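You operate a simulated robot arm through the tools that you are given. There is no shell and no other tool.

The job below is to be done with a simulated robot arm. You get a single attempt, and the scene is never put back.

TASK
Shake bottles R4 and M3 at 180 rpm till DONE lights.
Fine: leave them in the shaker and turn its dial back to 0. Set down upright: what you pick out.
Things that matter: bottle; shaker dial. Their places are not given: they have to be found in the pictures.

It is judged by the outcome, as a careful person would: the job done as asked, and still so three seconds after it is handed in. It fails if anything else is knocked over, pushed out of place, dropped, spilled or broken.

THE ROBOT
A 7-joint arm with a two-finger parallel gripper, fixed in place. Base frame: the origin is at the foot of the arm, x ahead of it, y to its left, z up; the work surface is at about z = 0. Readings come in m, rad, newtons and seconds.
With the tool pointing down near the work surface it reaches from about 0.26 to 0.68 m from the base axis. Its first joint turns from -2.897 to 2.897 rad. Payload 2.5 kg.
The tool frame sits at the grasp point between the pads (the TCP): z along the fingers, y along the line on which they close. The tips reach 0.03 m beyond it. The gripper opens to 0.094 m. The fingers are 0.028 m wide and 0.01 m thick; the gripper's body (0.05 by 0.096 m) begins 0.055 m behind the TCP.
Orientation is that of the tool frame in the base frame, as a unit quaternion [w, x, y, z]. With the fingers straight down and closing along the base's y, the tool's x points along the base's -x, its y along +y and its z along -z.

THE INTERFACE
- The arm moves only by the tool send_rows. Its argument "plan" is text: rows parted by semicolons, each of 7 numbers parted by spaces: the turn, a rotation vector about the tool's x, y, z in rad, then the shift along the tool's x, y, z in m, then the opening, from 0 (shut) to 1 (fully open). In form: rx ry rz x y z hand; .... A call has 1 to 20 rows; each row is the pose to reach, as a shift and turn from the pose commanded when the call began, along the tool's axes at that moment. Each row takes 0.2 s and may step no farther than 0.05 m and 0.15 rad from the row before; otherwise, or with a gripper value out of range, the whole call is refused. Where a pose cannot be reached the arm comes as near as it can. A force on the tool above 40 N (or 10 N above the force at the start of the call, whichever is more), or a blocked arm, ends the call early, and 0.2 s more pass. The fingers move at their own pace (about 0.072 m/s each) and stop on an object; they squeeze with about 31 N. The grip force told is the motor's: it shows also when the fingers shut on nothing. Time passes only in rows, and 0.2 s behind the last, so rows that repeat a pose let the fingers close. The reply holds the time, the measured pose of the TCP, the force on the tool along the base axes, the opening and the grip force, in the units named above and with some noise, with the torque about the TCP (base axes, N m) and any sound that the robot's microphone picked up.
- Cameras (640 x 400 px; columns grow to the right, rows downward): "scene" is fixed at [0.0502, -0.5014, 0.6314]; the picture's right is [0.80, -0.61, 0.00], its down [-0.30, -0.39, -0.87] and it looks along [0.53, 0.69, -0.50] (base axes); focal length 356 px, centre (320, 200). "wrist" rides on the gripper at [0.076, 0.014, -0.102] in the tool frame; the picture's right is [-0.18, 0.98, 0.00], its down [-0.75, -0.14, -0.64] and it looks along [-0.63, -0.12, 0.77] (tool axes); focal length 243 px, centre (320, 200).
- get_image(camera): a new picture of that camera. No time passes.
- locate(camera, pixels): there is no depth. For up to 12 entries [column, row, z] of the newest picture of that camera ("zoom" is the newest enlarged one), the place [x, y] in the base frame at which the ray of that pixel passes the height z, good to about 0.002 m. No time passes.
- inspect(camera, box): a new picture of the part [left, top, right, bottom] of that camera's present view, enlarged. No time passes.
- finish_job(): hands the job in; it is judged then, once.

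Leave the gripper open and the arm clear of the work at the hand-in unless told otherwise.

The tools are called after "Call:" as a command line: name --argument value ..., lists and objects as JSON in quotes. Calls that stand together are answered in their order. send_rows: Moves the arm, as the interface text tells. Its arguments: {"type":"object","properties":{"plan":{"type":"string"}},"required":["plan"]} The other tools are called the same way: get_image (camera) takes a picture; locate (camera, pixels) gives the place at which the rays of pixels pass given heights; inspect (camera, box) takes an enlarged picture of a part of a camera's view; finish_job () hands the job in.

At the start:

```text
clock: 0.0
eef_pos: [0.4457, 0.0467, 0.3483]
ee_rot: [0.0, -0.001, 1.0, -0.001]
ft_force: [0.0, 0.4, -0.5]
moment: [-0.01, -0.01, 0.0]
grip_width: 0.0941
grip_force: 0.1
```

scene: 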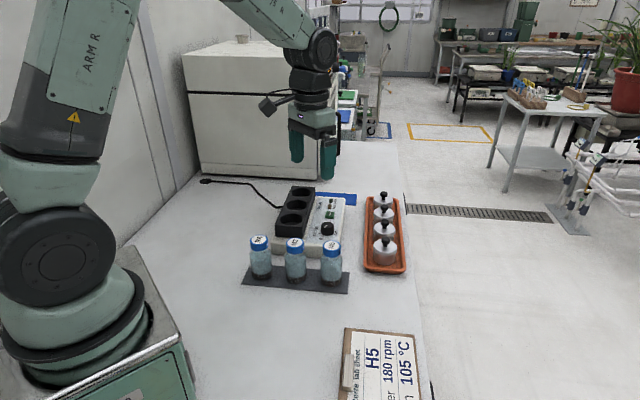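
wrist: 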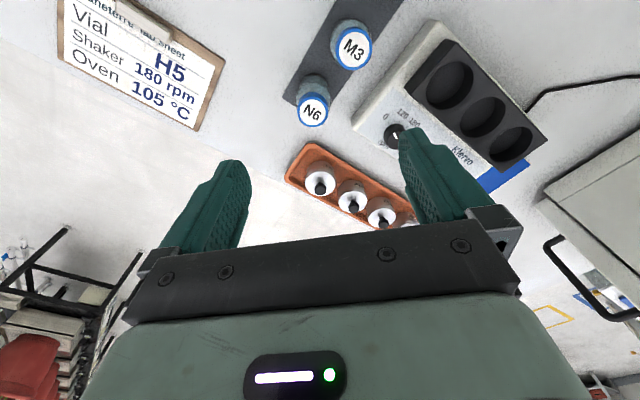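

I see three bottles in a rack at about (260–330, 260) in the scene picture, a shaker with three wells and a dial behind it, and a tray of metal pieces. I'll take enlarged views of the bottles and the shaker.

Call:
inspect --camera "scene" --box '[230, 170, 420, 300]'

Call:
inspect --camera "wrist" --box '[270, 0, 560, 200]'

```text
3.08 times, centred on (325, 235) of scene
```

zoom: 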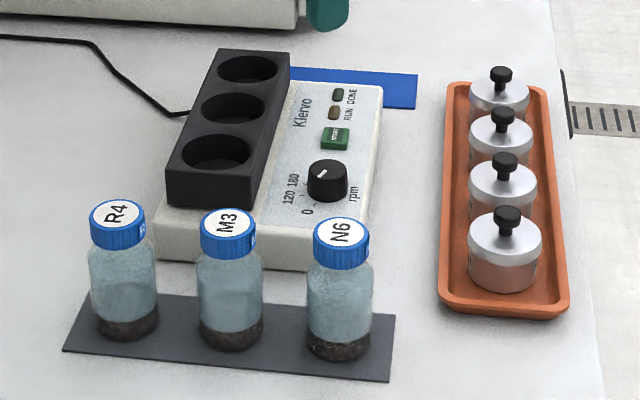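

```text
2.00 times, centred on (415, 100) of wrist
```

zoom: 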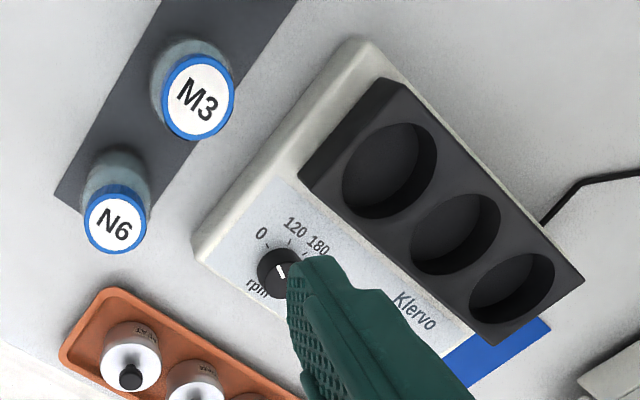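

The labels read R4, M3 and N6 from left to right. I'll enlarge the bottles and the dial from the scene camera to measure them.

Call:
inspect --camera "scene" --box '[300, 190, 360, 245]'

Call:
inspect --camera "scene" --box '[235, 225, 355, 300]'

```text
7.27 times, centred on (330, 218) of scene
```

zoom: 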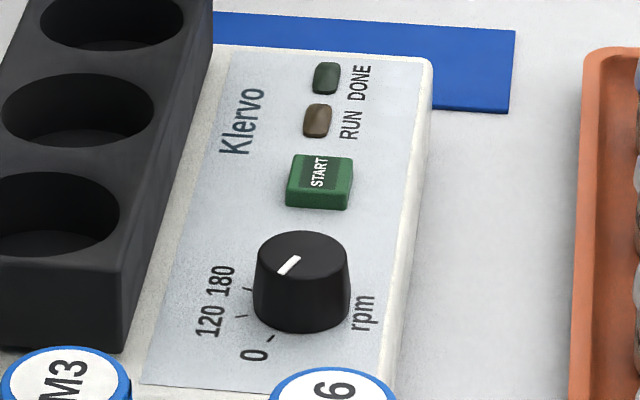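

```text
5.33 times, centred on (295, 262) of scene
```

zoom: 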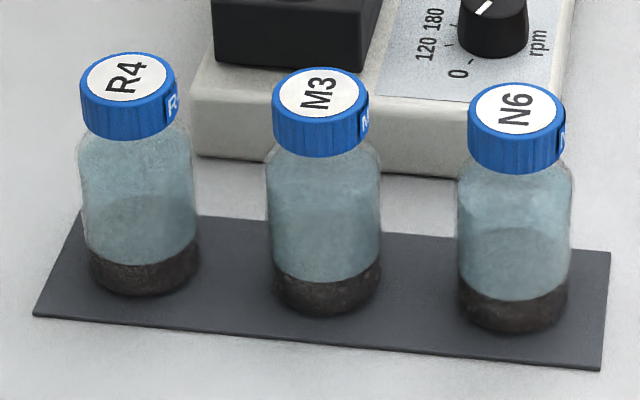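

The dial carries ticks for 0, 120 and 180, with a START button and RUN and DONE lamps beyond it. I'll locate the bottle bases and the cap tops at several trial heights.

Call:
locate --camera "zoom" --pixels '[[145, 265, 0.002], [325, 284, 0.002], [513, 303, 0.002], [127, 77, 0.08], [127, 77, 0.09], [127, 77, 0.1], [320, 93, 0.09], [515, 108, 0.09], [90, 265, 0.002], [200, 265, 0.002], [33, 316, 0.0], [600, 370, 0.0]]'

Call:
locate --camera "wrist" --pixels '[[353, 48, 0.08], [353, 48, 0.09], [353, 48, 0.1], [313, 109, 0.08], [313, 109, 0.09], [313, 109, 0.1]]'

```text
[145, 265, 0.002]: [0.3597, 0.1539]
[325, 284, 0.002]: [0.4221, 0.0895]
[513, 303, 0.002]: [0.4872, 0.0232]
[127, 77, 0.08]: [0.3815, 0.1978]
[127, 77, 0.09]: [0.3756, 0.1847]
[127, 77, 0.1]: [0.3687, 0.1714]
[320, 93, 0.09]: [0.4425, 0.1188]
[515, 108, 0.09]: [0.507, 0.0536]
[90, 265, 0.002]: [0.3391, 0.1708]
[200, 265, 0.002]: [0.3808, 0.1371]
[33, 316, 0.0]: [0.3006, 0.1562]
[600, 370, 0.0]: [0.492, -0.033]
```

```text
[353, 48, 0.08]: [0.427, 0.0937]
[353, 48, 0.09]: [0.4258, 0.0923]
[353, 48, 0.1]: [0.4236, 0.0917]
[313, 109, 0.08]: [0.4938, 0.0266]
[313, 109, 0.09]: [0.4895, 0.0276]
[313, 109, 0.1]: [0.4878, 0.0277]
```

The bases and caps agree with bottles about 0.11 m tall, in a row running diagonally. Next I'll locate the shaker's holes and dial in both cameras.

Call:
locate --camera "wrist" --pixels '[[450, 85, 0.08], [450, 85, 0.1], [483, 117, 0.08], [483, 117, 0.1], [511, 144, 0.08], [511, 144, 0.1], [394, 135, 0.06], [394, 135, 0.08]]'

Call:
locate --camera "scene" --pixels '[[291, 219, 0.06], [291, 219, 0.08], [291, 219, 0.1], [297, 204, 0.08], [297, 204, 0.1], [302, 192, 0.08], [302, 192, 0.1], [326, 224, 0.06], [326, 224, 0.08]]'

```text
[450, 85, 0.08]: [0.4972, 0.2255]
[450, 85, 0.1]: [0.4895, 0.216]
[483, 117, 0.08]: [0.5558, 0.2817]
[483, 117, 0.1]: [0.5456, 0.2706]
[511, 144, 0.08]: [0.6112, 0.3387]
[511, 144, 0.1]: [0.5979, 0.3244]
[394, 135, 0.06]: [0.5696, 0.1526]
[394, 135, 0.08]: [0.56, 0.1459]
```

```text
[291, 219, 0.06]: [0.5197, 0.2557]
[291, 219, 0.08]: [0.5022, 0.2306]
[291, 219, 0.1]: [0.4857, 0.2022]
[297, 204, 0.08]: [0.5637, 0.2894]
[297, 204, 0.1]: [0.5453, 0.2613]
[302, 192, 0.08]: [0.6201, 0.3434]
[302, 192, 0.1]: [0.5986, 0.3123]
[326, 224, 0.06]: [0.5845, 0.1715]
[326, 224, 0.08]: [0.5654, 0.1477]
```

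Both cameras agree: the holes are about 0.08 m apart, at roughly (0.495, 0.220), (0.553, 0.278) and (0.61, 0.33), with the rim near z 0.09. The dial is near (0.565, 0.15). I'll turn the tool 45° to line up with the shaker and move over it, staying high, for a closer view.

Call:
send_rows --plan "0 0 0.131 -0.015 0.022 0 1; 0 0 0.262 -0.030 0.044 0 1; 0 0 0.393 -0.046 0.066 0 1; 0 0 0.524 -0.061 0.088 0 1; 0 0 0.655 -0.076 0.110 0 1; 0 0 0.785 -0.091 0.131 0 1; 0 0 0.785 -0.091 0.131 0 1"

Call:
get_image --camera "wrist"

```text
clock: 1.6
eef_pos: [0.5381, 0.1773, 0.3475]
ee_rot: [-0.001, 0.383, 0.924, 0.0]
ft_force: [-0.5, 0.4, 0.5]
moment: [0.02, -0.04, 0.0]
grip_width: 0.094
grip_force: 0.0
```

```text
taken
```

wrist: 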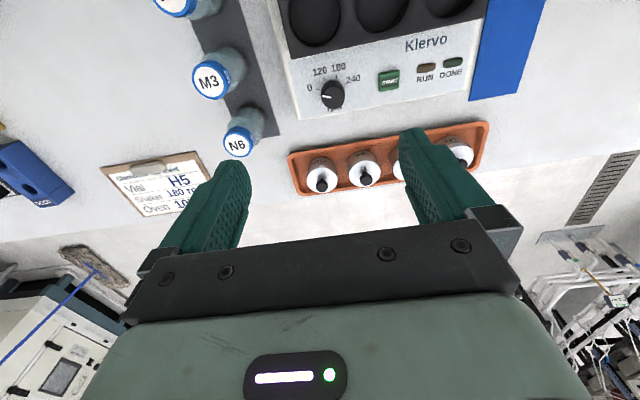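

From here the dial shows marks 0, 120, 180 and 240. I'll zoom in on the dial panel and on the sheet.

Call:
inspect --camera "wrist" --box '[290, 50, 380, 115]'

Call:
inspect --camera "wrist" --box '[270, 0, 530, 130]'

```text
6.15 times, centred on (335, 82) of wrist
```

zoom: 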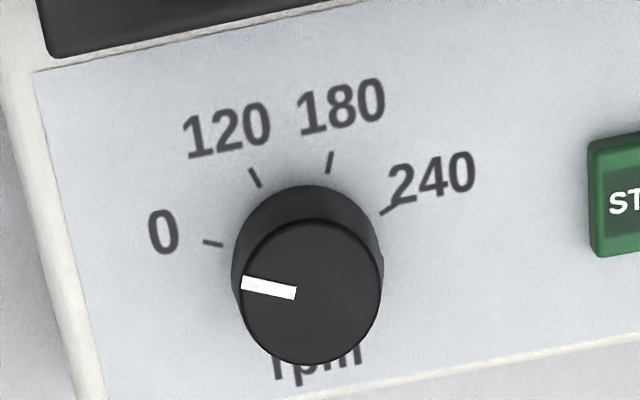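

```text
2.46 times, centred on (400, 65) of wrist
```

zoom: 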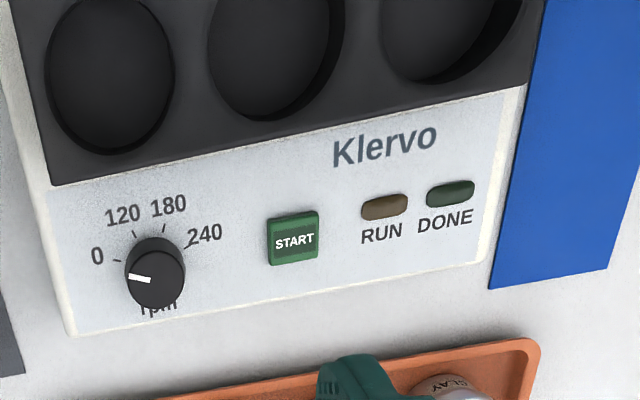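

The pointer rests at 0. The order going clockwise from above is 0, 120, 180, 240. I'll locate the ticks in both cameras to find the panel's height and the tick angles.

Call:
locate --camera "wrist" --pixels '[[317.6, 89.0, 0.04], [317.6, 89.0, 0.05], [317.6, 89.0, 0.06], [336.6, 75.8, 0.04], [336.6, 75.8, 0.05], [336.6, 75.8, 0.06], [324.4, 78.4, 0.05], [346.2, 83.3, 0.05], [332.9, 92.1, 0.05], [333.5, 97, 0.07], [389, 80, 0.06], [445, 45, 0.05]]'

Call:
locate --camera "scene" --pixels '[[323.1, 237.0, 0.04], [323.1, 237.0, 0.05], [323.1, 237.0, 0.06], [320.1, 230.4, 0.04], [320.1, 230.4, 0.05], [320.1, 230.4, 0.06], [327.5, 225.5, 0.06], [327.5, 225.5, 0.07], [327.5, 225.5, 0.08]]'

```text
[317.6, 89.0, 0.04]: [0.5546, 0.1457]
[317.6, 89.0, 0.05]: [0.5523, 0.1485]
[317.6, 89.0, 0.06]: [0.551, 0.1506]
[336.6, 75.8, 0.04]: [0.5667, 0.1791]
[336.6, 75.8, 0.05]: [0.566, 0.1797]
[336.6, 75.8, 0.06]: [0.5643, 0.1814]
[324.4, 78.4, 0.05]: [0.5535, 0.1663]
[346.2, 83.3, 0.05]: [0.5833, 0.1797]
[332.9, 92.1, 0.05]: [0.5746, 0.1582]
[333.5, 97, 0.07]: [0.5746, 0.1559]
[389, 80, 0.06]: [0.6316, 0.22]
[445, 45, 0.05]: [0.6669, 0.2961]
```

```text
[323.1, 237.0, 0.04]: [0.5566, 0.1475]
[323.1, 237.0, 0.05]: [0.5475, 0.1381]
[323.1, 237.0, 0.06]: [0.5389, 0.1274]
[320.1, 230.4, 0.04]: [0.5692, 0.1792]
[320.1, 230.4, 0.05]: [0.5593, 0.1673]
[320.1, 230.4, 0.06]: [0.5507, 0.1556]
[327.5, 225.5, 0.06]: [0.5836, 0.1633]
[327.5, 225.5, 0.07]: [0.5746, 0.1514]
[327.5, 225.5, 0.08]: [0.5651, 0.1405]
```

The panel surface sits at z≈0.041, with the knob centred near (0.575, 0.156) and its top at about 0.067. I'll move back along tool x so the holes come fully into the wrist view.

Call:
send_rows --plan "0 0 0 0.045 0 0 1; 0 0 0 0.09 0 0 1; 0 0 0 0.09 0 0 1"

Call:
get_image --camera "wrist"

Call:
get_image --camera "scene"

```text
clock: 2.4
eef_pos: [0.4732, 0.2418, 0.3485]
ee_rot: [0.0, 0.383, 0.924, 0.0]
ft_force: [-0.2, -0.4, -0.6]
moment: [0.0, -0.01, 0.01]
grip_width: 0.094
grip_force: 0.1
```

```text
taken
```

wrist: 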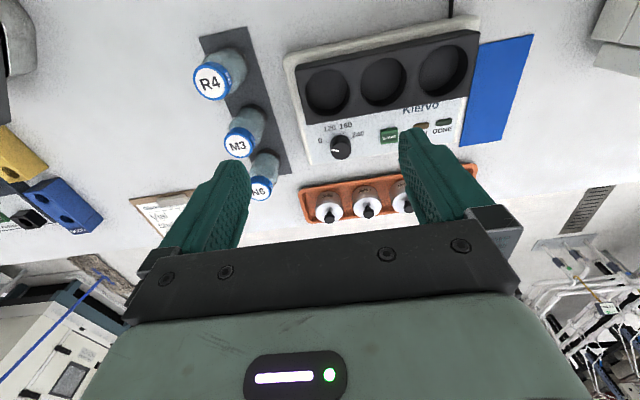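

```text
taken
```

scene: 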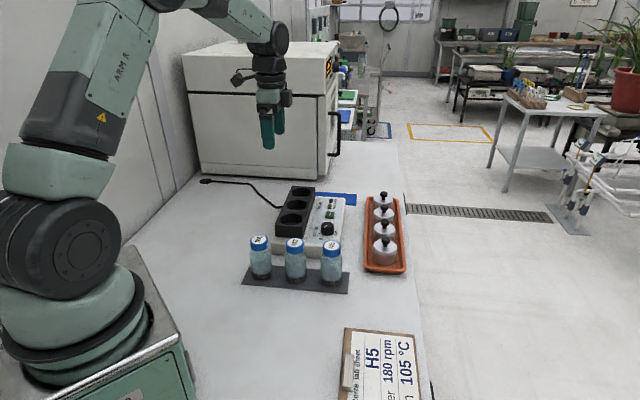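

All three holes are visible now. I'll zoom in on the block in both cameras to get its rims accurately.

Call:
inspect --camera "wrist" --box '[280, 20, 500, 160]'

Call:
inspect --camera "scene" --box '[265, 175, 365, 240]'

```text
2.86 times, centred on (390, 90) of wrist
```

zoom: 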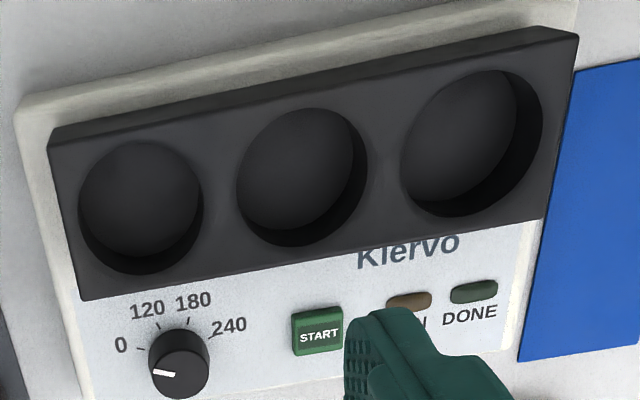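

```text
6.15 times, centred on (315, 208) of scene
```

zoom: 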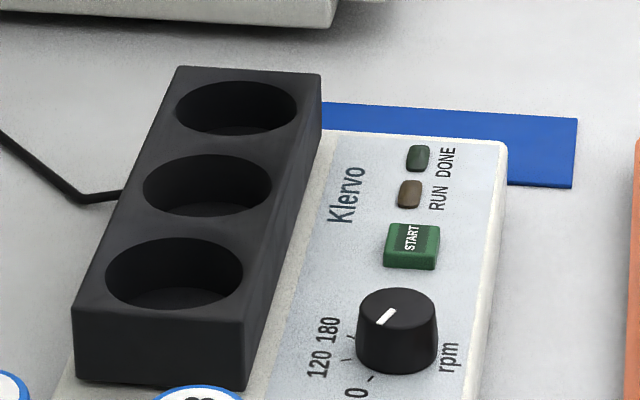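

Hole centres read as wrist pixels (327.4, 92.8) and (383.7, 82.0), and scene pixels (291.3, 219.9) and (296.6, 205.6). I'll locate both sets.

Call:
locate --camera "wrist" --pixels '[[327.4, 92.8, 0.08], [327.4, 92.8, 0.09], [383.7, 82.0, 0.08], [383.7, 82.0, 0.09], [443.1, 70.1, 0.08], [443.1, 70.1, 0.09], [298.5, 136, 0.08], [298.5, 136, 0.09], [207, 82, 0.11], [239, 144, 0.11]]'

Call:
locate --camera "scene" --pixels '[[291.3, 219.9, 0.08], [291.3, 219.9, 0.09], [296.6, 205.6, 0.08], [296.6, 205.6, 0.09], [301.3, 193.0, 0.08], [301.3, 193.0, 0.09], [302.9, 227.8, 0.08], [302.9, 227.8, 0.09], [330, 215, 0.05]]'

```text
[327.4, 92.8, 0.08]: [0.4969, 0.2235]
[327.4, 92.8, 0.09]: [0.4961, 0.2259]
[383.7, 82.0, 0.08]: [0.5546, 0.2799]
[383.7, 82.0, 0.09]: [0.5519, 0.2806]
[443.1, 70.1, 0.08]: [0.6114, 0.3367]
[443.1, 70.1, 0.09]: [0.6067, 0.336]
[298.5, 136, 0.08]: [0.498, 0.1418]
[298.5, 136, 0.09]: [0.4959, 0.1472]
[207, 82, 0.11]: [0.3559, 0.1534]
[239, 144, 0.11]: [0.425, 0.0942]
```

```text
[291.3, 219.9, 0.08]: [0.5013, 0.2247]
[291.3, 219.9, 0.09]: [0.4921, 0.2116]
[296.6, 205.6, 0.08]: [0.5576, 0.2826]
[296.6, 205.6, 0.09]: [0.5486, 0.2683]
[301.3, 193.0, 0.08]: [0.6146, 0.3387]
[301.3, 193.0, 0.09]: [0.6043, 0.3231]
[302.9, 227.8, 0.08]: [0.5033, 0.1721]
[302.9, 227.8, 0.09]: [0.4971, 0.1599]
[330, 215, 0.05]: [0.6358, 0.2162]
```

The block top is at z≈0.081, with hole 1 at (0.498, 0.224) and hole 2 at (0.555, 0.2805). I'll move above R4, staying clear, and lower to z≈0.25 to look down on its cap.

Call:
send_rows --plan "0 0 0 0.005 -0.036 0.020 1; 0 0 0 0.010 -0.071 0.045 1; 0 0 0 0.015 -0.107 0.072 1; 0 0 0 0.0194 -0.1421 0.0985 1; 0 0 0 0.0194 -0.1421 0.0985 1"

Call:
get_image --camera "wrist"

Call:
get_image --camera "scene"

```text
clock: 3.6
eef_pos: [0.3594, 0.1545, 0.2508]
ee_rot: [0.0, 0.382, 0.924, 0.0]
ft_force: [-0.2, 0.0, 0.0]
moment: [0.01, 0.03, -0.03]
grip_width: 0.0939
grip_force: 0.0
```

```text
taken
```

wrist: 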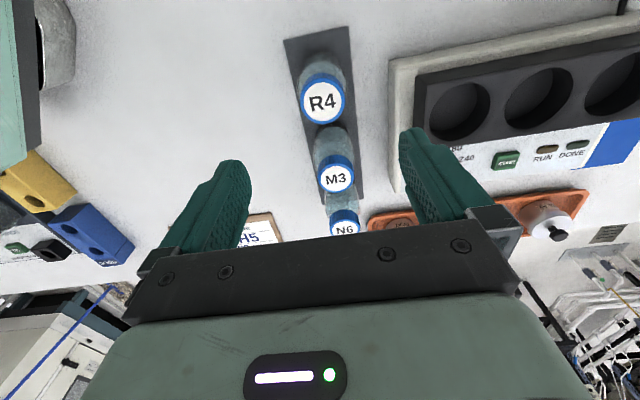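

```text
taken
```

scene: 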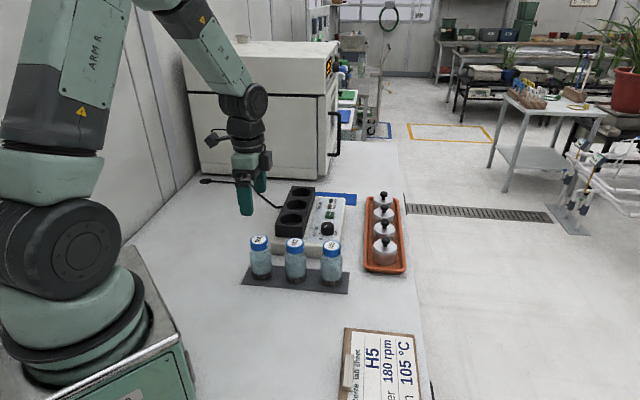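

R4's cap is at about (323, 102) in the wrist picture. I'll zoom in to measure it.

Call:
inspect --camera "wrist" --box '[270, 20, 400, 210]'

Call:
inspect --camera "wrist" --box '[280, 40, 370, 140]'

```text
2.11 times, centred on (335, 115) of wrist
```

zoom: 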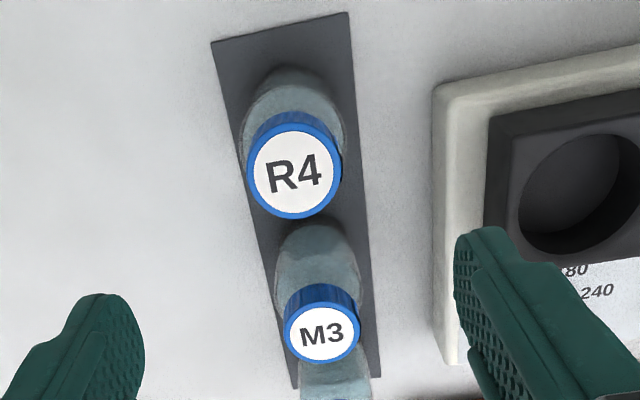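

```text
4.00 times, centred on (325, 90) of wrist
```

zoom: 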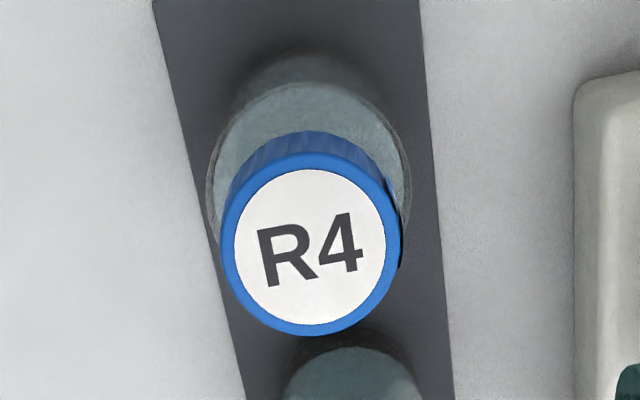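

I'll locate R4's cap edges, M3's cap centre, and the shaker's near edge to check clearance.

Call:
locate --camera "zoom" --pixels '[[311, 244, 0.1], [311, 244, 0.11], [311, 244, 0.12], [221, 244, 0.11], [400, 244, 0.11], [311, 152, 0.11], [311, 337, 0.11], [573, 100, 0.04], [573, 300, 0.04]]'

Call:
locate --camera "wrist" --pixels '[[335.5, 177.1, 0.1], [335.5, 177.1, 0.11], [335.5, 177.1, 0.12]]'

Call:
locate --camera "scene" --pixels '[[258.8, 239, 0.11], [258.8, 239, 0.12], [295, 242, 0.11], [295, 242, 0.12]]'

```text
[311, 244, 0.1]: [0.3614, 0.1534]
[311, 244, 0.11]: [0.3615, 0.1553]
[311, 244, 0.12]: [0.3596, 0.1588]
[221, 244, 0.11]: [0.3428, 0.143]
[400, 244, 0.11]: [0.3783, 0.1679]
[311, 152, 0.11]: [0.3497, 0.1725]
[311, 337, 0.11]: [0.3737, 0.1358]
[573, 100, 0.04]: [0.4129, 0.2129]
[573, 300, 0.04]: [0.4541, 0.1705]
```

```text
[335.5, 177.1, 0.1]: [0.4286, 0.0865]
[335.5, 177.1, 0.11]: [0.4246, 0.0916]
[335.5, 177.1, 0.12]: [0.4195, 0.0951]
```

```text
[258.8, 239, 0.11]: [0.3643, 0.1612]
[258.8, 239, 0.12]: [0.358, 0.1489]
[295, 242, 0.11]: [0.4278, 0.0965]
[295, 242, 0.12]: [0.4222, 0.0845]
```

R4 is centred at (0.361, 0.1555) with its top near z 0.113, and M3 is at about (0.4245, 0.092). With the fingers open across the row there is roughly 0.02 m to the shaker edge. I'll descend to TCP z≈0.08 around R4 without closing, then check.

Call:
send_rows --plan "0 0 0 0 0.0018 0.045 1; 0 0 0 0 0.0018 0.09 1; 0 0 0 0 0.0018 0.13 1; 0 0 0 0 0.0018 0.155 1; 0 0 0 0 0.0018 0.1708 1; 0 0 0 0 0.0018 0.1708 1"

Call:
get_image --camera "wrist"

Call:
inspect --camera "scene" --box '[200, 170, 360, 300]'

```text
clock: 5.0
eef_pos: [0.3589, 0.1543, 0.0783]
ee_rot: [0.0, 0.382, 0.924, 0.0]
ft_force: [-0.4, 0.3, -0.2]
moment: [-0.02, 0.03, -0.01]
grip_width: 0.0939
grip_force: 0.1
```

```text
taken
```

wrist: 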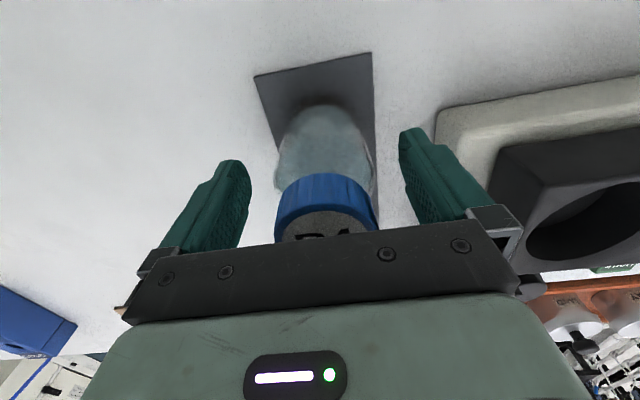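

```text
3.08 times, centred on (280, 235) of scene
```

zoom: 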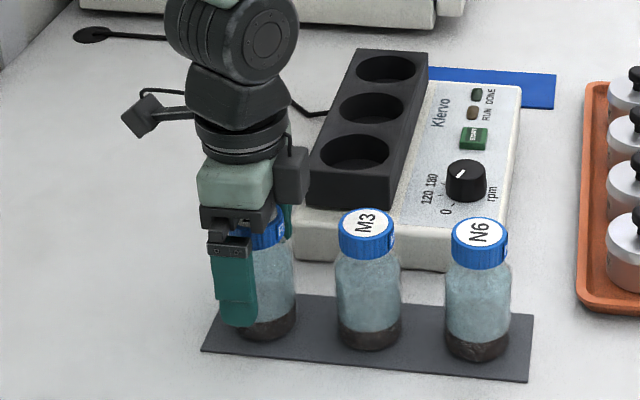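

The fingers straddle R4 evenly, with the cap at column ~327 and the fingers at ~245 and ~402, and nothing is touching. I'll close the gripper and wait.

Call:
send_rows --plan "0 0 0 0 0 0 0; 0 0 0 0 0 0 0; 0 0 0 0 0 0 0; 0 0 0 0 0 0 0"

```text
clock: 6.0
eef_pos: [0.3582, 0.156, 0.0793]
ee_rot: [0.001, 0.383, 0.924, 0.001]
ft_force: [3.2, 2.8, 1.9]
moment: [0.08, -0.18, 0.03]
grip_width: 0.0564
grip_force: 30.6
```

The gripper stopped at 0.056 m with a 31 N squeeze, so R4 is held. I'll lift it straight up 0.16 m.

Call:
send_rows --plan "0 0 0 0 0 -0.01 0; 0 0 0 0 0 -0.03 0; 0 0 0 0 0 -0.06 0; 0 0 0 0 0 -0.09 0; 0 0 0 0 0 -0.125 0; 0 0 0 0 0 -0.16 0; 0 0 0 0 0 -0.16 0"

Call:
get_image --camera "wrist"

Call:
inspect --camera "scene" --box '[200, 130, 360, 300]'

```text
clock: 7.6
eef_pos: [0.3589, 0.1548, 0.2419]
ee_rot: [0.001, 0.383, 0.924, -0.001]
ft_force: [-0.5, 0.0, -3.2]
moment: [-0.02, 0.02, 0.01]
grip_width: 0.0564
grip_force: 31.1
```

```text
taken
```

wrist: 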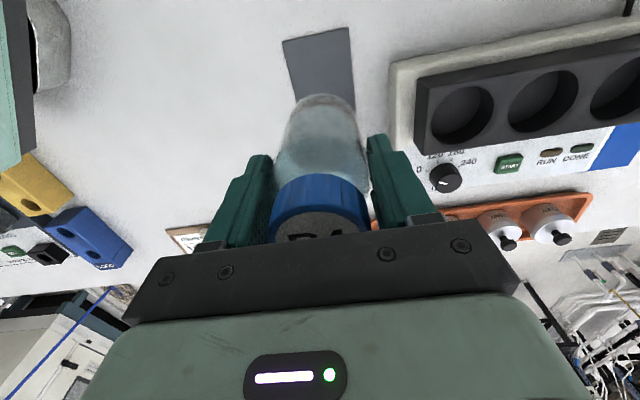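

```text
2.35 times, centred on (280, 215) of scene
```

zoom: 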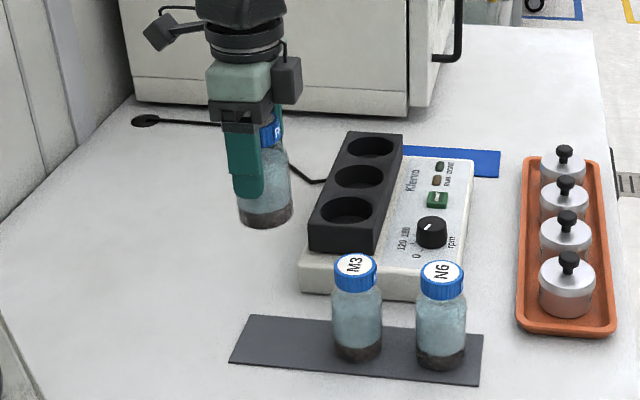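

R4 is held upright at about 3 N, and the other bottles are undisturbed. I'll carry it at this height to above hole 2, the middle one, at (0.555, 0.2805).

Call:
send_rows --plan "0 0 0 -0.006 0.028 0 0; 0 0 0 -0.014 0.065 0 0; 0 0 0 -0.023 0.105 0 0; 0 0 0 -0.032 0.145 0 0; 0 0 0 -0.040 0.182 0 0; 0 0 0 -0.046 0.210 0 0; 0 0 0 -0.0498 0.2273 0 0; 0 0 0 -0.0498 0.2273 0 0; 0 0 0 -0.0498 0.2273 0 0"

Call:
get_image --camera "wrist"

Call:
inspect --camera "scene" --box '[250, 120, 370, 240]'

```text
clock: 9.6
eef_pos: [0.5538, 0.2803, 0.2383]
ee_rot: [0.0, 0.382, 0.924, 0.001]
ft_force: [-0.2, 0.4, -3.2]
moment: [-0.01, -0.01, 0.0]
grip_width: 0.0566
grip_force: 30.9
```

```text
taken
```

wrist: 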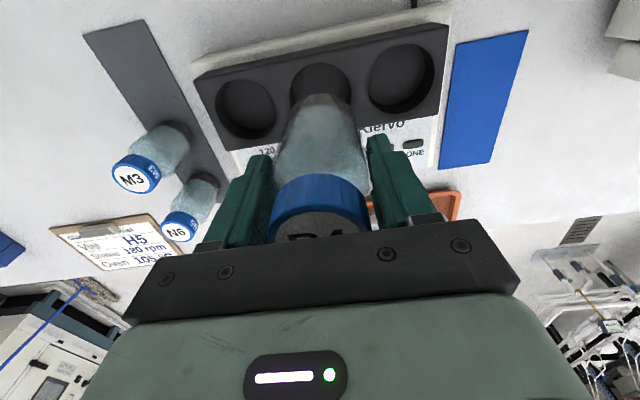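

```text
3.33 times, centred on (310, 180) of scene
```

zoom: 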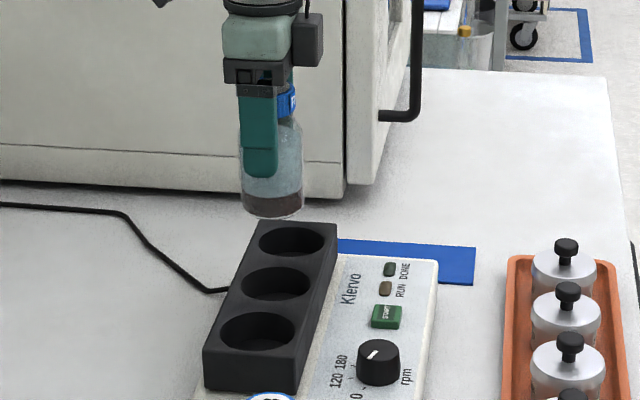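

The bottle hangs above the middle hole. Holes 1 and 3 on either side are visible, so I'll zoom in to confirm the hole line before lowering.

Call:
inspect --camera "wrist" --box '[180, 10, 460, 180]'

```text
2.29 times, centred on (320, 95) of wrist
```

zoom: 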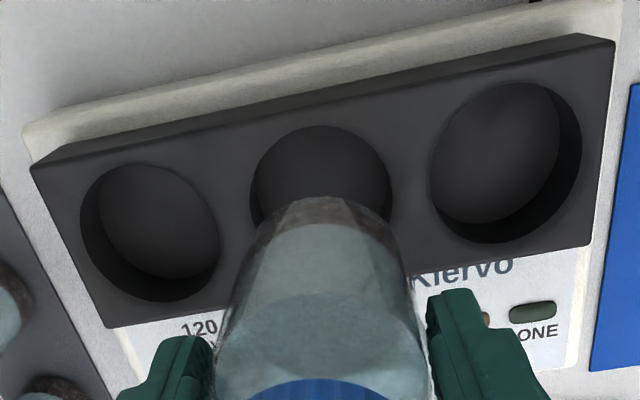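

Call:
locate --camera "zoom" --pixels '[[150, 232, 0.081], [506, 162, 0.081], [320, 125, 0.081], [250, 197, 0.081], [391, 197, 0.081], [80, 225, 0.081], [220, 240, 0.081], [321, 198, 0.081]]'

```text
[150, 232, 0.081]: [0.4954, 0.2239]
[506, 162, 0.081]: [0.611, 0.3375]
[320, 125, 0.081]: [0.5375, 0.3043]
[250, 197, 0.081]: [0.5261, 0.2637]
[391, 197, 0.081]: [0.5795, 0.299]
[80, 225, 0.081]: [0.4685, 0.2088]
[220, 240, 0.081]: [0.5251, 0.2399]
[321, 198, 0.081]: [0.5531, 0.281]
```

The hole line confirms hole 2 at about (0.554, 0.2807), and the TCP reads (0.5538, 0.2803). I'll check where the bottle's own bottom sits, using the scene camera.

Call:
inspect --camera "scene" --box '[265, 140, 335, 190]'

```text
8.00 times, centred on (300, 165) of scene
```

zoom: 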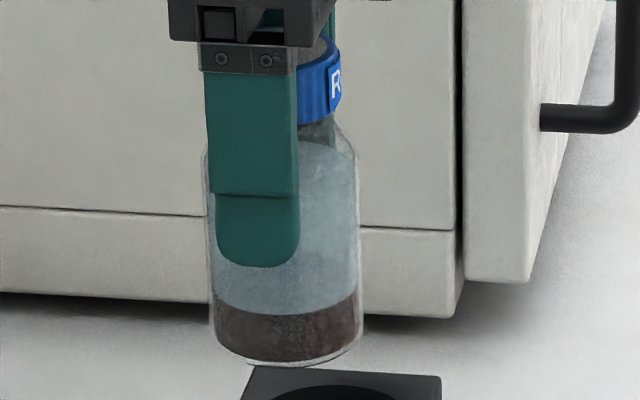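

Call:
locate --camera "zoom" --pixels '[[287, 332, 0.155], [287, 332, 0.161], [287, 366, 0.161], [212, 334, 0.161], [362, 334, 0.161]]'

```text
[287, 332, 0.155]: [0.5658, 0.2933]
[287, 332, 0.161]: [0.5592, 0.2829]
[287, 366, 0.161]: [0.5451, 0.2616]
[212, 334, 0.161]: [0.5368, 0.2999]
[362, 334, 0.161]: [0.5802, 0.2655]
```

The bottle's lateral position matches the hole to within about 1 mm in the same camera. I'll lower until the bottle bottom is just above the block rim, at TCP z≈0.168, and look again.

Call:
send_rows --plan "0 0 0 0 0 0.03 0; 0 0 0 0 0 0.055 0; 0 0 0 0 0 0.07 0; 0 0 0 0 0 0.07 0"

Call:
inspect --camera "scene" --box '[265, 150, 335, 230]'

Call:
get_image --camera "wrist"

```text
clock: 10.6
eef_pos: [0.5529, 0.2829, 0.167]
ee_rot: [-0.001, 0.383, 0.924, 0.0]
ft_force: [-0.3, 0.1, -3.4]
moment: [-0.01, -0.01, -0.02]
grip_width: 0.0567
grip_force: 30.9
```

```text
5.00 times, centred on (300, 190) of scene
```

zoom: 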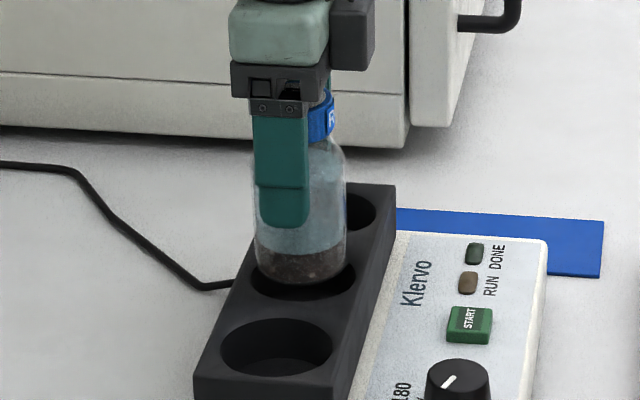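

```text
taken
```

wrist: 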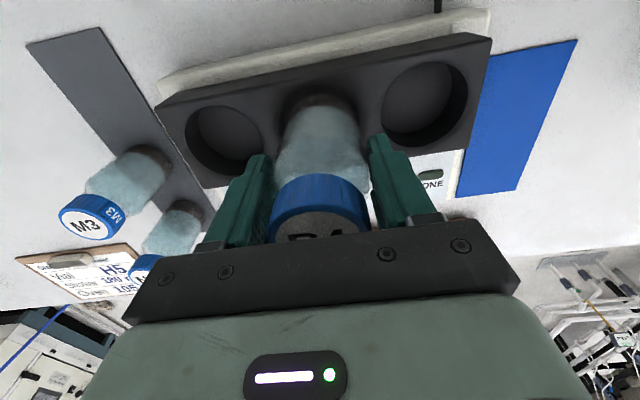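

The bottle bottom is centred over hole 2 in the scene view. I'll lower it slowly by 0.035 m, watching the force.

Call:
send_rows --plan "0 0 0 0 0 0.010 0; 0 0 0 0 0 0.020 0; 0 0 0 0 0 0.028 0; 0 0 0 0 0 0.035 0; 0 0 0 0 0 0.035 0"

Call:
inspect --camera "scene" --box '[265, 150, 335, 230]'

```text
clock: 11.8
eef_pos: [0.5551, 0.2814, 0.1334]
ee_rot: [0.0, 0.382, 0.924, 0.001]
ft_force: [0.8, -1.0, 4.1]
moment: [-0.17, 0.1, 0.02]
grip_width: 0.0567
grip_force: 31.0
```

```text
5.00 times, centred on (300, 190) of scene
```

zoom: 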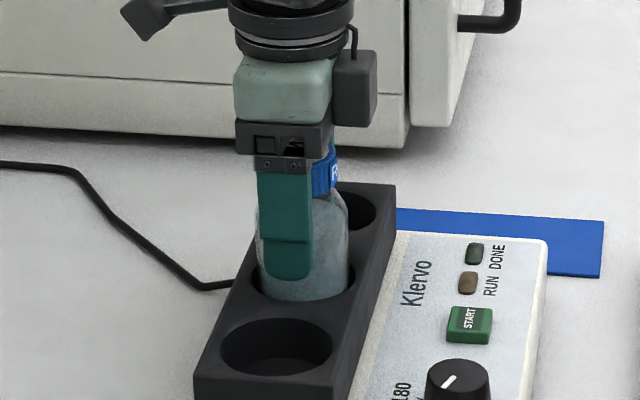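

The upward force changed by about 7.5 N, with the bottle bottom near z 0.056. That matches the hole-floor depth seen in the picture, so R4 is resting on the floor of the hole. I'll open the fingers while holding still.

Call:
send_rows --plan "0 0 0 0 0 0 0.62; 0 0 0 0 0 0 0.7; 0 0 0 0 0 0 0.85; 0 0 0 0 0 0 0.85; 0 0 0 0 0 0 0.85"

Call:
inspect --camera "scene" --box '[265, 150, 335, 230]'

Call:
get_image --camera "wrist"

```text
clock: 13.0
eef_pos: [0.5543, 0.2811, 0.1326]
ee_rot: [0.001, 0.383, 0.924, 0.0]
ft_force: [-0.3, 0.5, 0.1]
moment: [0.03, 0.03, -0.03]
grip_width: 0.08
grip_force: 0.0
```

```text
5.00 times, centred on (300, 190) of scene
```

zoom: 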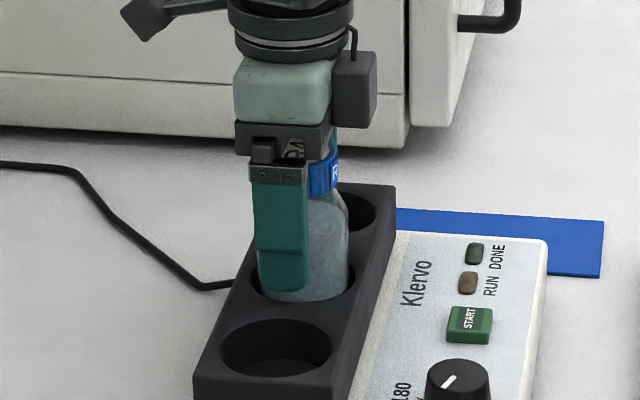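

```text
taken
```

wrist: 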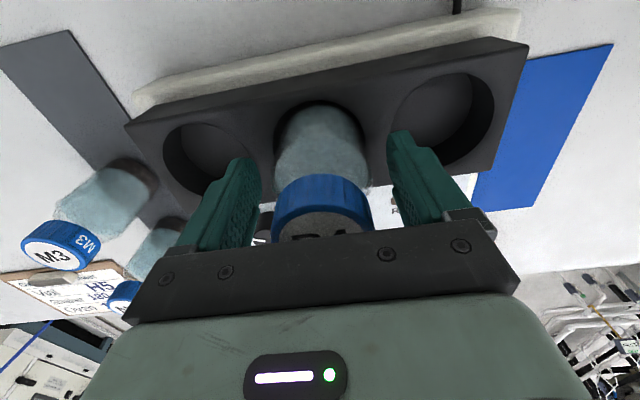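

R4 stands by itself in hole 2 with the fingers clear. I'll rise straight up to z≈0.25.

Call:
send_rows --plan "0 0 0 0 0 -0.02 0.85; 0 0 0 0 0 -0.05 0.85; 0 0 0 0 0 -0.09 0.9; 0 0 0 0 0 -0.12 1; 0 0 0 0 0 -0.12 1"

Call:
inspect --camera "scene" --box '[240, 150, 360, 300]'

Call:
get_image --camera "wrist"

```text
clock: 14.2
eef_pos: [0.5534, 0.2808, 0.2523]
ee_rot: [0.0, 0.382, 0.924, 0.0]
ft_force: [-0.5, -1.2, 0.7]
moment: [-0.01, -0.04, -0.02]
grip_width: 0.0938
grip_force: 0.0
```

```text
2.67 times, centred on (300, 225) of scene
```

zoom: 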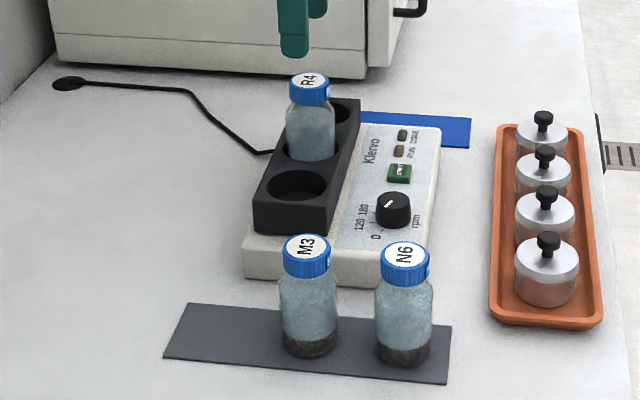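

```text
taken
```

wrist: 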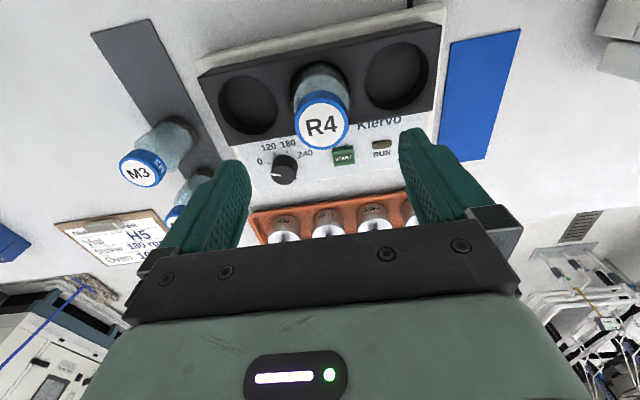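

R4 sits upright in the middle hole, and the tray and the other bottles are unmoved. I'll move above M3 at (0.4245, 0.092), staying high.

Call:
send_rows --plan "0 0 0 -0.006 -0.032 0 1; 0 0 0 -0.014 -0.072 0 1; 0 0 0 -0.022 -0.114 0 1; 0 0 0 -0.030 -0.156 0 1; 0 0 0 -0.037 -0.196 0 1; 0 0 0 -0.0421 -0.2252 0 1; 0 0 0 -0.0421 -0.2252 0 1"

Call:
inspect --camera "wrist" --box '[280, 40, 370, 150]'

Call:
get_image --camera "wrist"

```text
clock: 15.8
eef_pos: [0.4271, 0.0934, 0.255]
ee_rot: [-0.001, 0.382, 0.924, -0.001]
ft_force: [-0.2, 0.4, -0.6]
moment: [0.0, -0.02, 0.02]
grip_width: 0.0938
grip_force: 0.1
```

```text
3.64 times, centred on (325, 95) of wrist
```

zoom: 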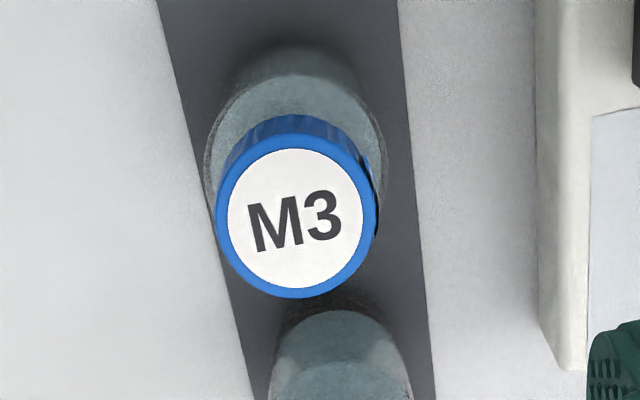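

```text
taken
```

wrist: 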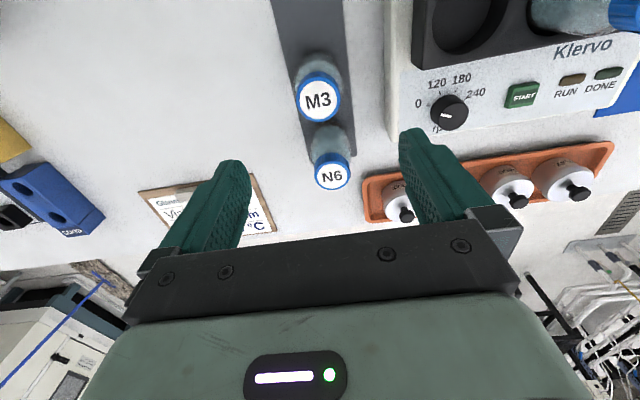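

Call:
locate --camera "zoom" --pixels '[[297, 216, 0.11], [297, 216, 0.113], [215, 216, 0.113], [379, 216, 0.113], [297, 132, 0.113], [297, 299, 0.113]]'

```text
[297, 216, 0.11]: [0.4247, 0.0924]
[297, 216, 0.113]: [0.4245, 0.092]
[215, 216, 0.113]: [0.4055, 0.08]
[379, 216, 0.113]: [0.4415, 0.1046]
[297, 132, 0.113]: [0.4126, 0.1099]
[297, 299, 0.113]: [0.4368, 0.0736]
```

M3 is at (0.4245, 0.092), about 2 mm to one side of the tool axis. I'll correct that and descend around it with the fingers open, to the same grip height as before.

Call:
send_rows --plan "0 0 0 0.0015 -0.0012 0.045 1; 0 0 0 0.0015 -0.0012 0.09 1; 0 0 0 0.0015 -0.0012 0.13 1; 0 0 0 0.0015 -0.0012 0.158 1; 0 0 0 0.0015 -0.0012 0.1742 1; 0 0 0 0.0015 -0.0012 0.1742 1"

Call:
get_image --camera "wrist"

Call:
inspect --camera "scene" --box '[220, 170, 380, 300]'

```text
clock: 17.2
eef_pos: [0.4237, 0.0917, 0.0786]
ee_rot: [0.0, 0.382, 0.924, 0.0]
ft_force: [0.3, 0.0, -0.3]
moment: [0.0, 0.0, 0.02]
grip_width: 0.0942
grip_force: 0.0
```

```text
taken
```

wrist: 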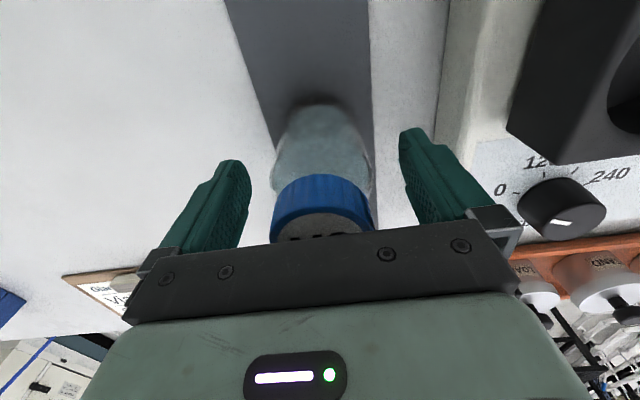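

```text
3.08 times, centred on (300, 235) of scene
```

zoom: 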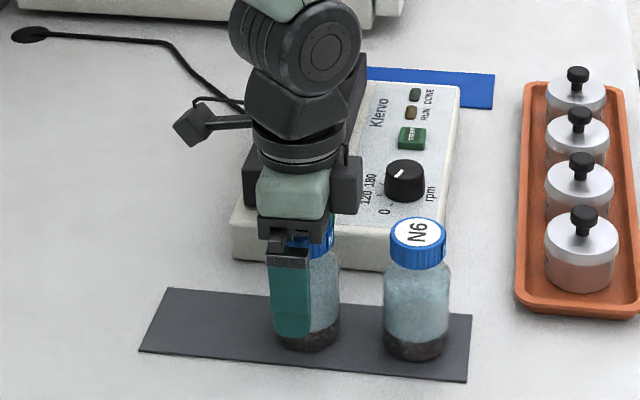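

M3 is centred between the open fingers. I'll close on it, wait, and lift straight up 0.16 m.

Call:
send_rows --plan "0 0 0 0 0 0 0; 0 0 0 0 0 0 0; 0 0 0 0 0 0 0; 0 0 0 0 0 0 0; 0 0 0 0 0 -0.01 0; 0 0 0 0 0 -0.03 0; 0 0 0 0 0 -0.06 0; 0 0 0 0 0 -0.09 0; 0 0 0 0 0 -0.125 0; 0 0 0 0 0 -0.16 0; 0 0 0 0 0 -0.16 0"

Call:
get_image --camera "wrist"

Call:
inspect --camera "scene" --box '[220, 130, 380, 300]'

```text
clock: 19.6
eef_pos: [0.4232, 0.0957, 0.2394]
ee_rot: [0.0, 0.383, 0.924, 0.0]
ft_force: [-0.9, 0.2, -1.8]
moment: [-0.01, 0.0, -0.03]
grip_width: 0.0563
grip_force: 31.0
```

```text
taken
```

wrist: 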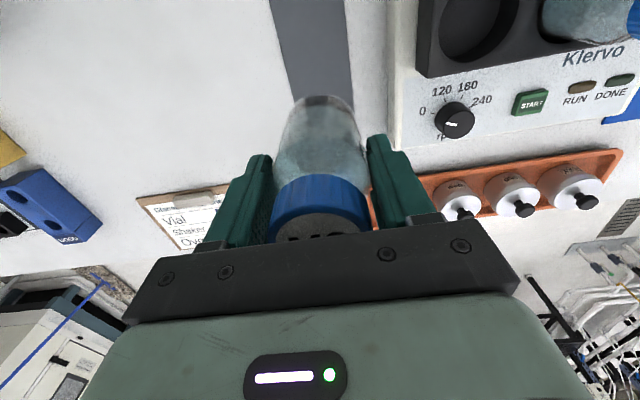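

```text
2.35 times, centred on (300, 215) of scene
```

zoom: 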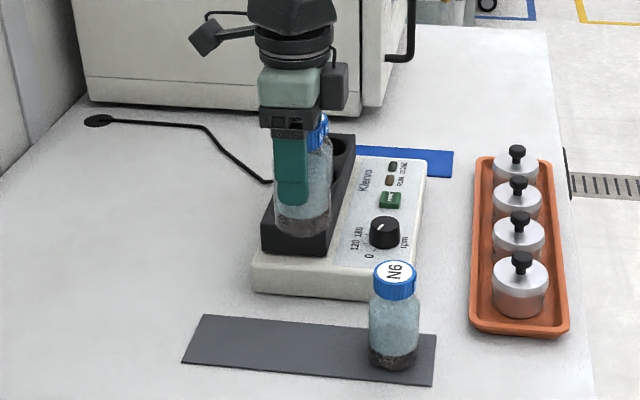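

M3 is held and the mat shows only N6 left in place. I'll carry M3 to above hole 1, the nearest one, at about (0.498, 0.224). This path does not pass over R4.

Call:
send_rows --plan "0 0 0 0.007 0.025 0 0; 0 0 0 0.017 0.060 0 0; 0 0 0 0.027 0.096 0 0; 0 0 0 0.036 0.128 0 0; 0 0 0 0.0409 0.1453 0 0; 0 0 0 0.0409 0.1453 0 0; 0 0 0 0.0409 0.1453 0 0"

Call:
get_image --camera "wrist"

Call:
inspect --camera "scene" --box '[260, 140, 330, 240]'

```text
clock: 21.2
eef_pos: [0.4985, 0.2252, 0.2412]
ee_rot: [0.0, 0.383, 0.924, 0.001]
ft_force: [-0.2, 0.0, -2.9]
moment: [0.0, 0.0, -0.01]
grip_width: 0.0565
grip_force: 31.0
```

```text
taken
```

wrist: 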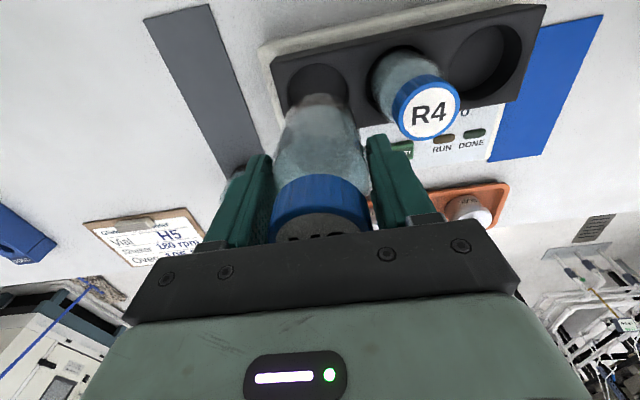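

```text
4.00 times, centred on (295, 190) of scene
```

zoom: 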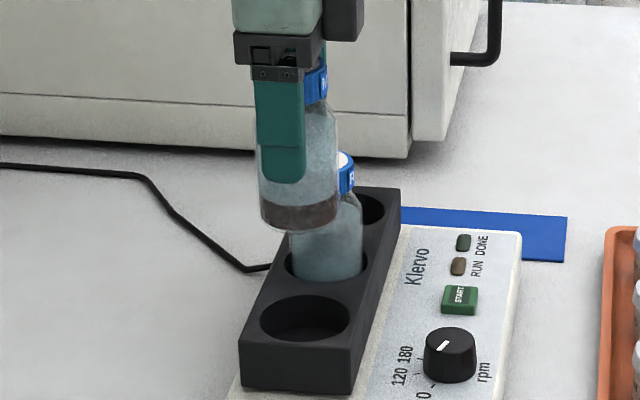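

M3 hangs above hole 1 with clear space to R4. I'll lower until its bottom is just above the rim and check the alignment.

Call:
send_rows --plan "0 0 0 0 0 0.03 0; 0 0 0 0 0 0.055 0; 0 0 0 0 0 0.07 0; 0 0 0 0 0 0.07 0"

Call:
inspect --camera "scene" --box '[255, 165, 325, 245]'

Call:
inspect --camera "wrist" --box '[220, 20, 420, 240]'

```text
clock: 22.2
eef_pos: [0.4975, 0.2249, 0.1685]
ee_rot: [0.0, 0.382, 0.924, 0.0]
ft_force: [0.5, -0.4, -3.1]
moment: [0.03, 0.01, 0.05]
grip_width: 0.0559
grip_force: 31.0
```

```text
5.00 times, centred on (290, 205) of scene
```

zoom: 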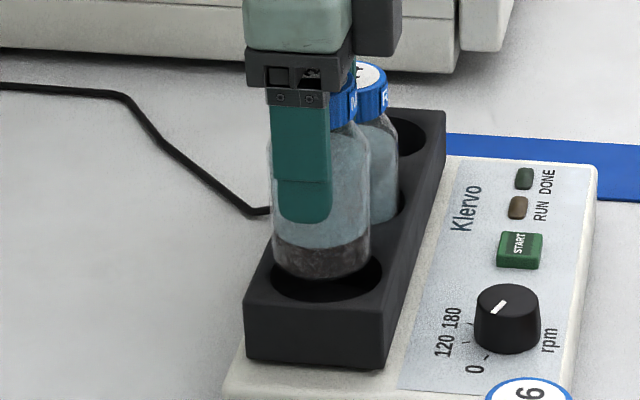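

```text
1.82 times, centred on (320, 130) of wrist
```

zoom: 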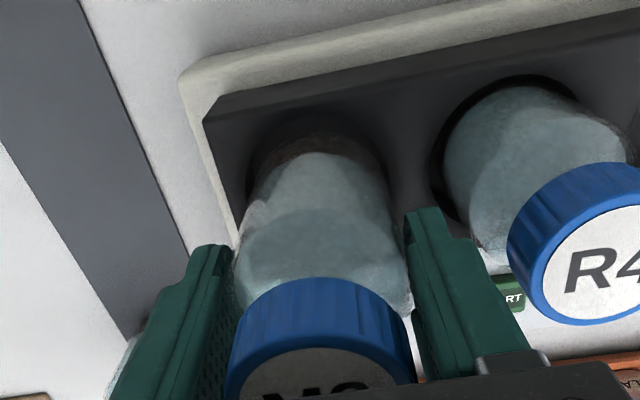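

The bottle looks slightly left of the hole centre in the scene view. I'll zoom in further to measure it.

Call:
inspect --camera "scene" --box '[274, 205, 306, 230]'

```text
16.00 times, centred on (290, 218) of scene
```

zoom: 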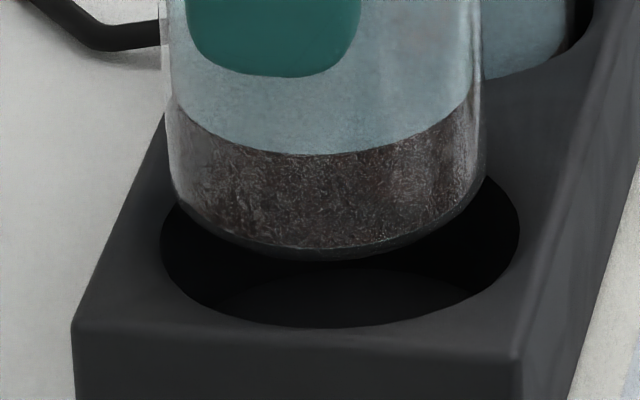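

The bottle is about 2 mm left of the hole centre in the picture, which is towards tool +x. I'll shift −2 mm along tool x and lower slowly as before.

Call:
send_rows --plan "0 0 0 -0.002 0 0 0; 0 0 0 -0.002 0 0.010 0; 0 0 0 -0.002 0 0.020 0; 0 0 0 -0.002 0 0.028 0; 0 0 0 -0.002 0 0.032 0; 0 0 0 -0.002 0 0.032 0"

Call:
inspect --camera "scene" --box '[255, 165, 325, 245]'

```text
clock: 23.6
eef_pos: [0.4982, 0.2215, 0.1376]
ee_rot: [0.0, 0.382, 0.924, 0.0]
ft_force: [0.0, 0.4, -2.4]
moment: [0.02, 0.01, 0.03]
grip_width: 0.0559
grip_force: 31.0
```

```text
5.00 times, centred on (290, 205) of scene
```

zoom: 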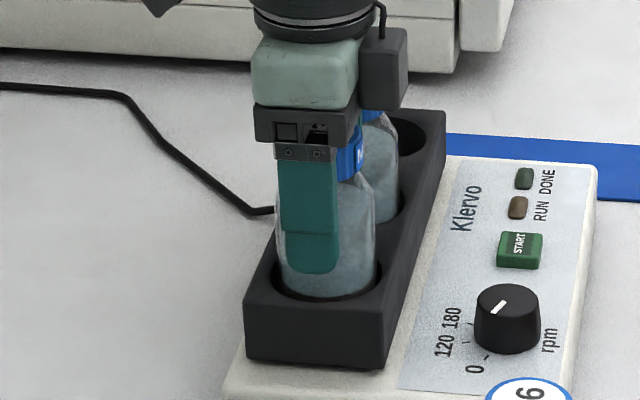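

M3 is in the hole with no contact force yet. I'll lower a few millimetres more until it touches the floor.

Call:
send_rows --plan "0 0 0 0 0 0.002 0; 0 0 0 0 0 0.0035 0; 0 0 0 0 0 0.0035 0"

```text
clock: 24.4
eef_pos: [0.5, 0.2219, 0.1357]
ee_rot: [0.0, 0.382, 0.924, 0.0]
ft_force: [-0.3, -0.4, -2.6]
moment: [-0.02, -0.01, 0.01]
grip_width: 0.0561
grip_force: 31.0
```

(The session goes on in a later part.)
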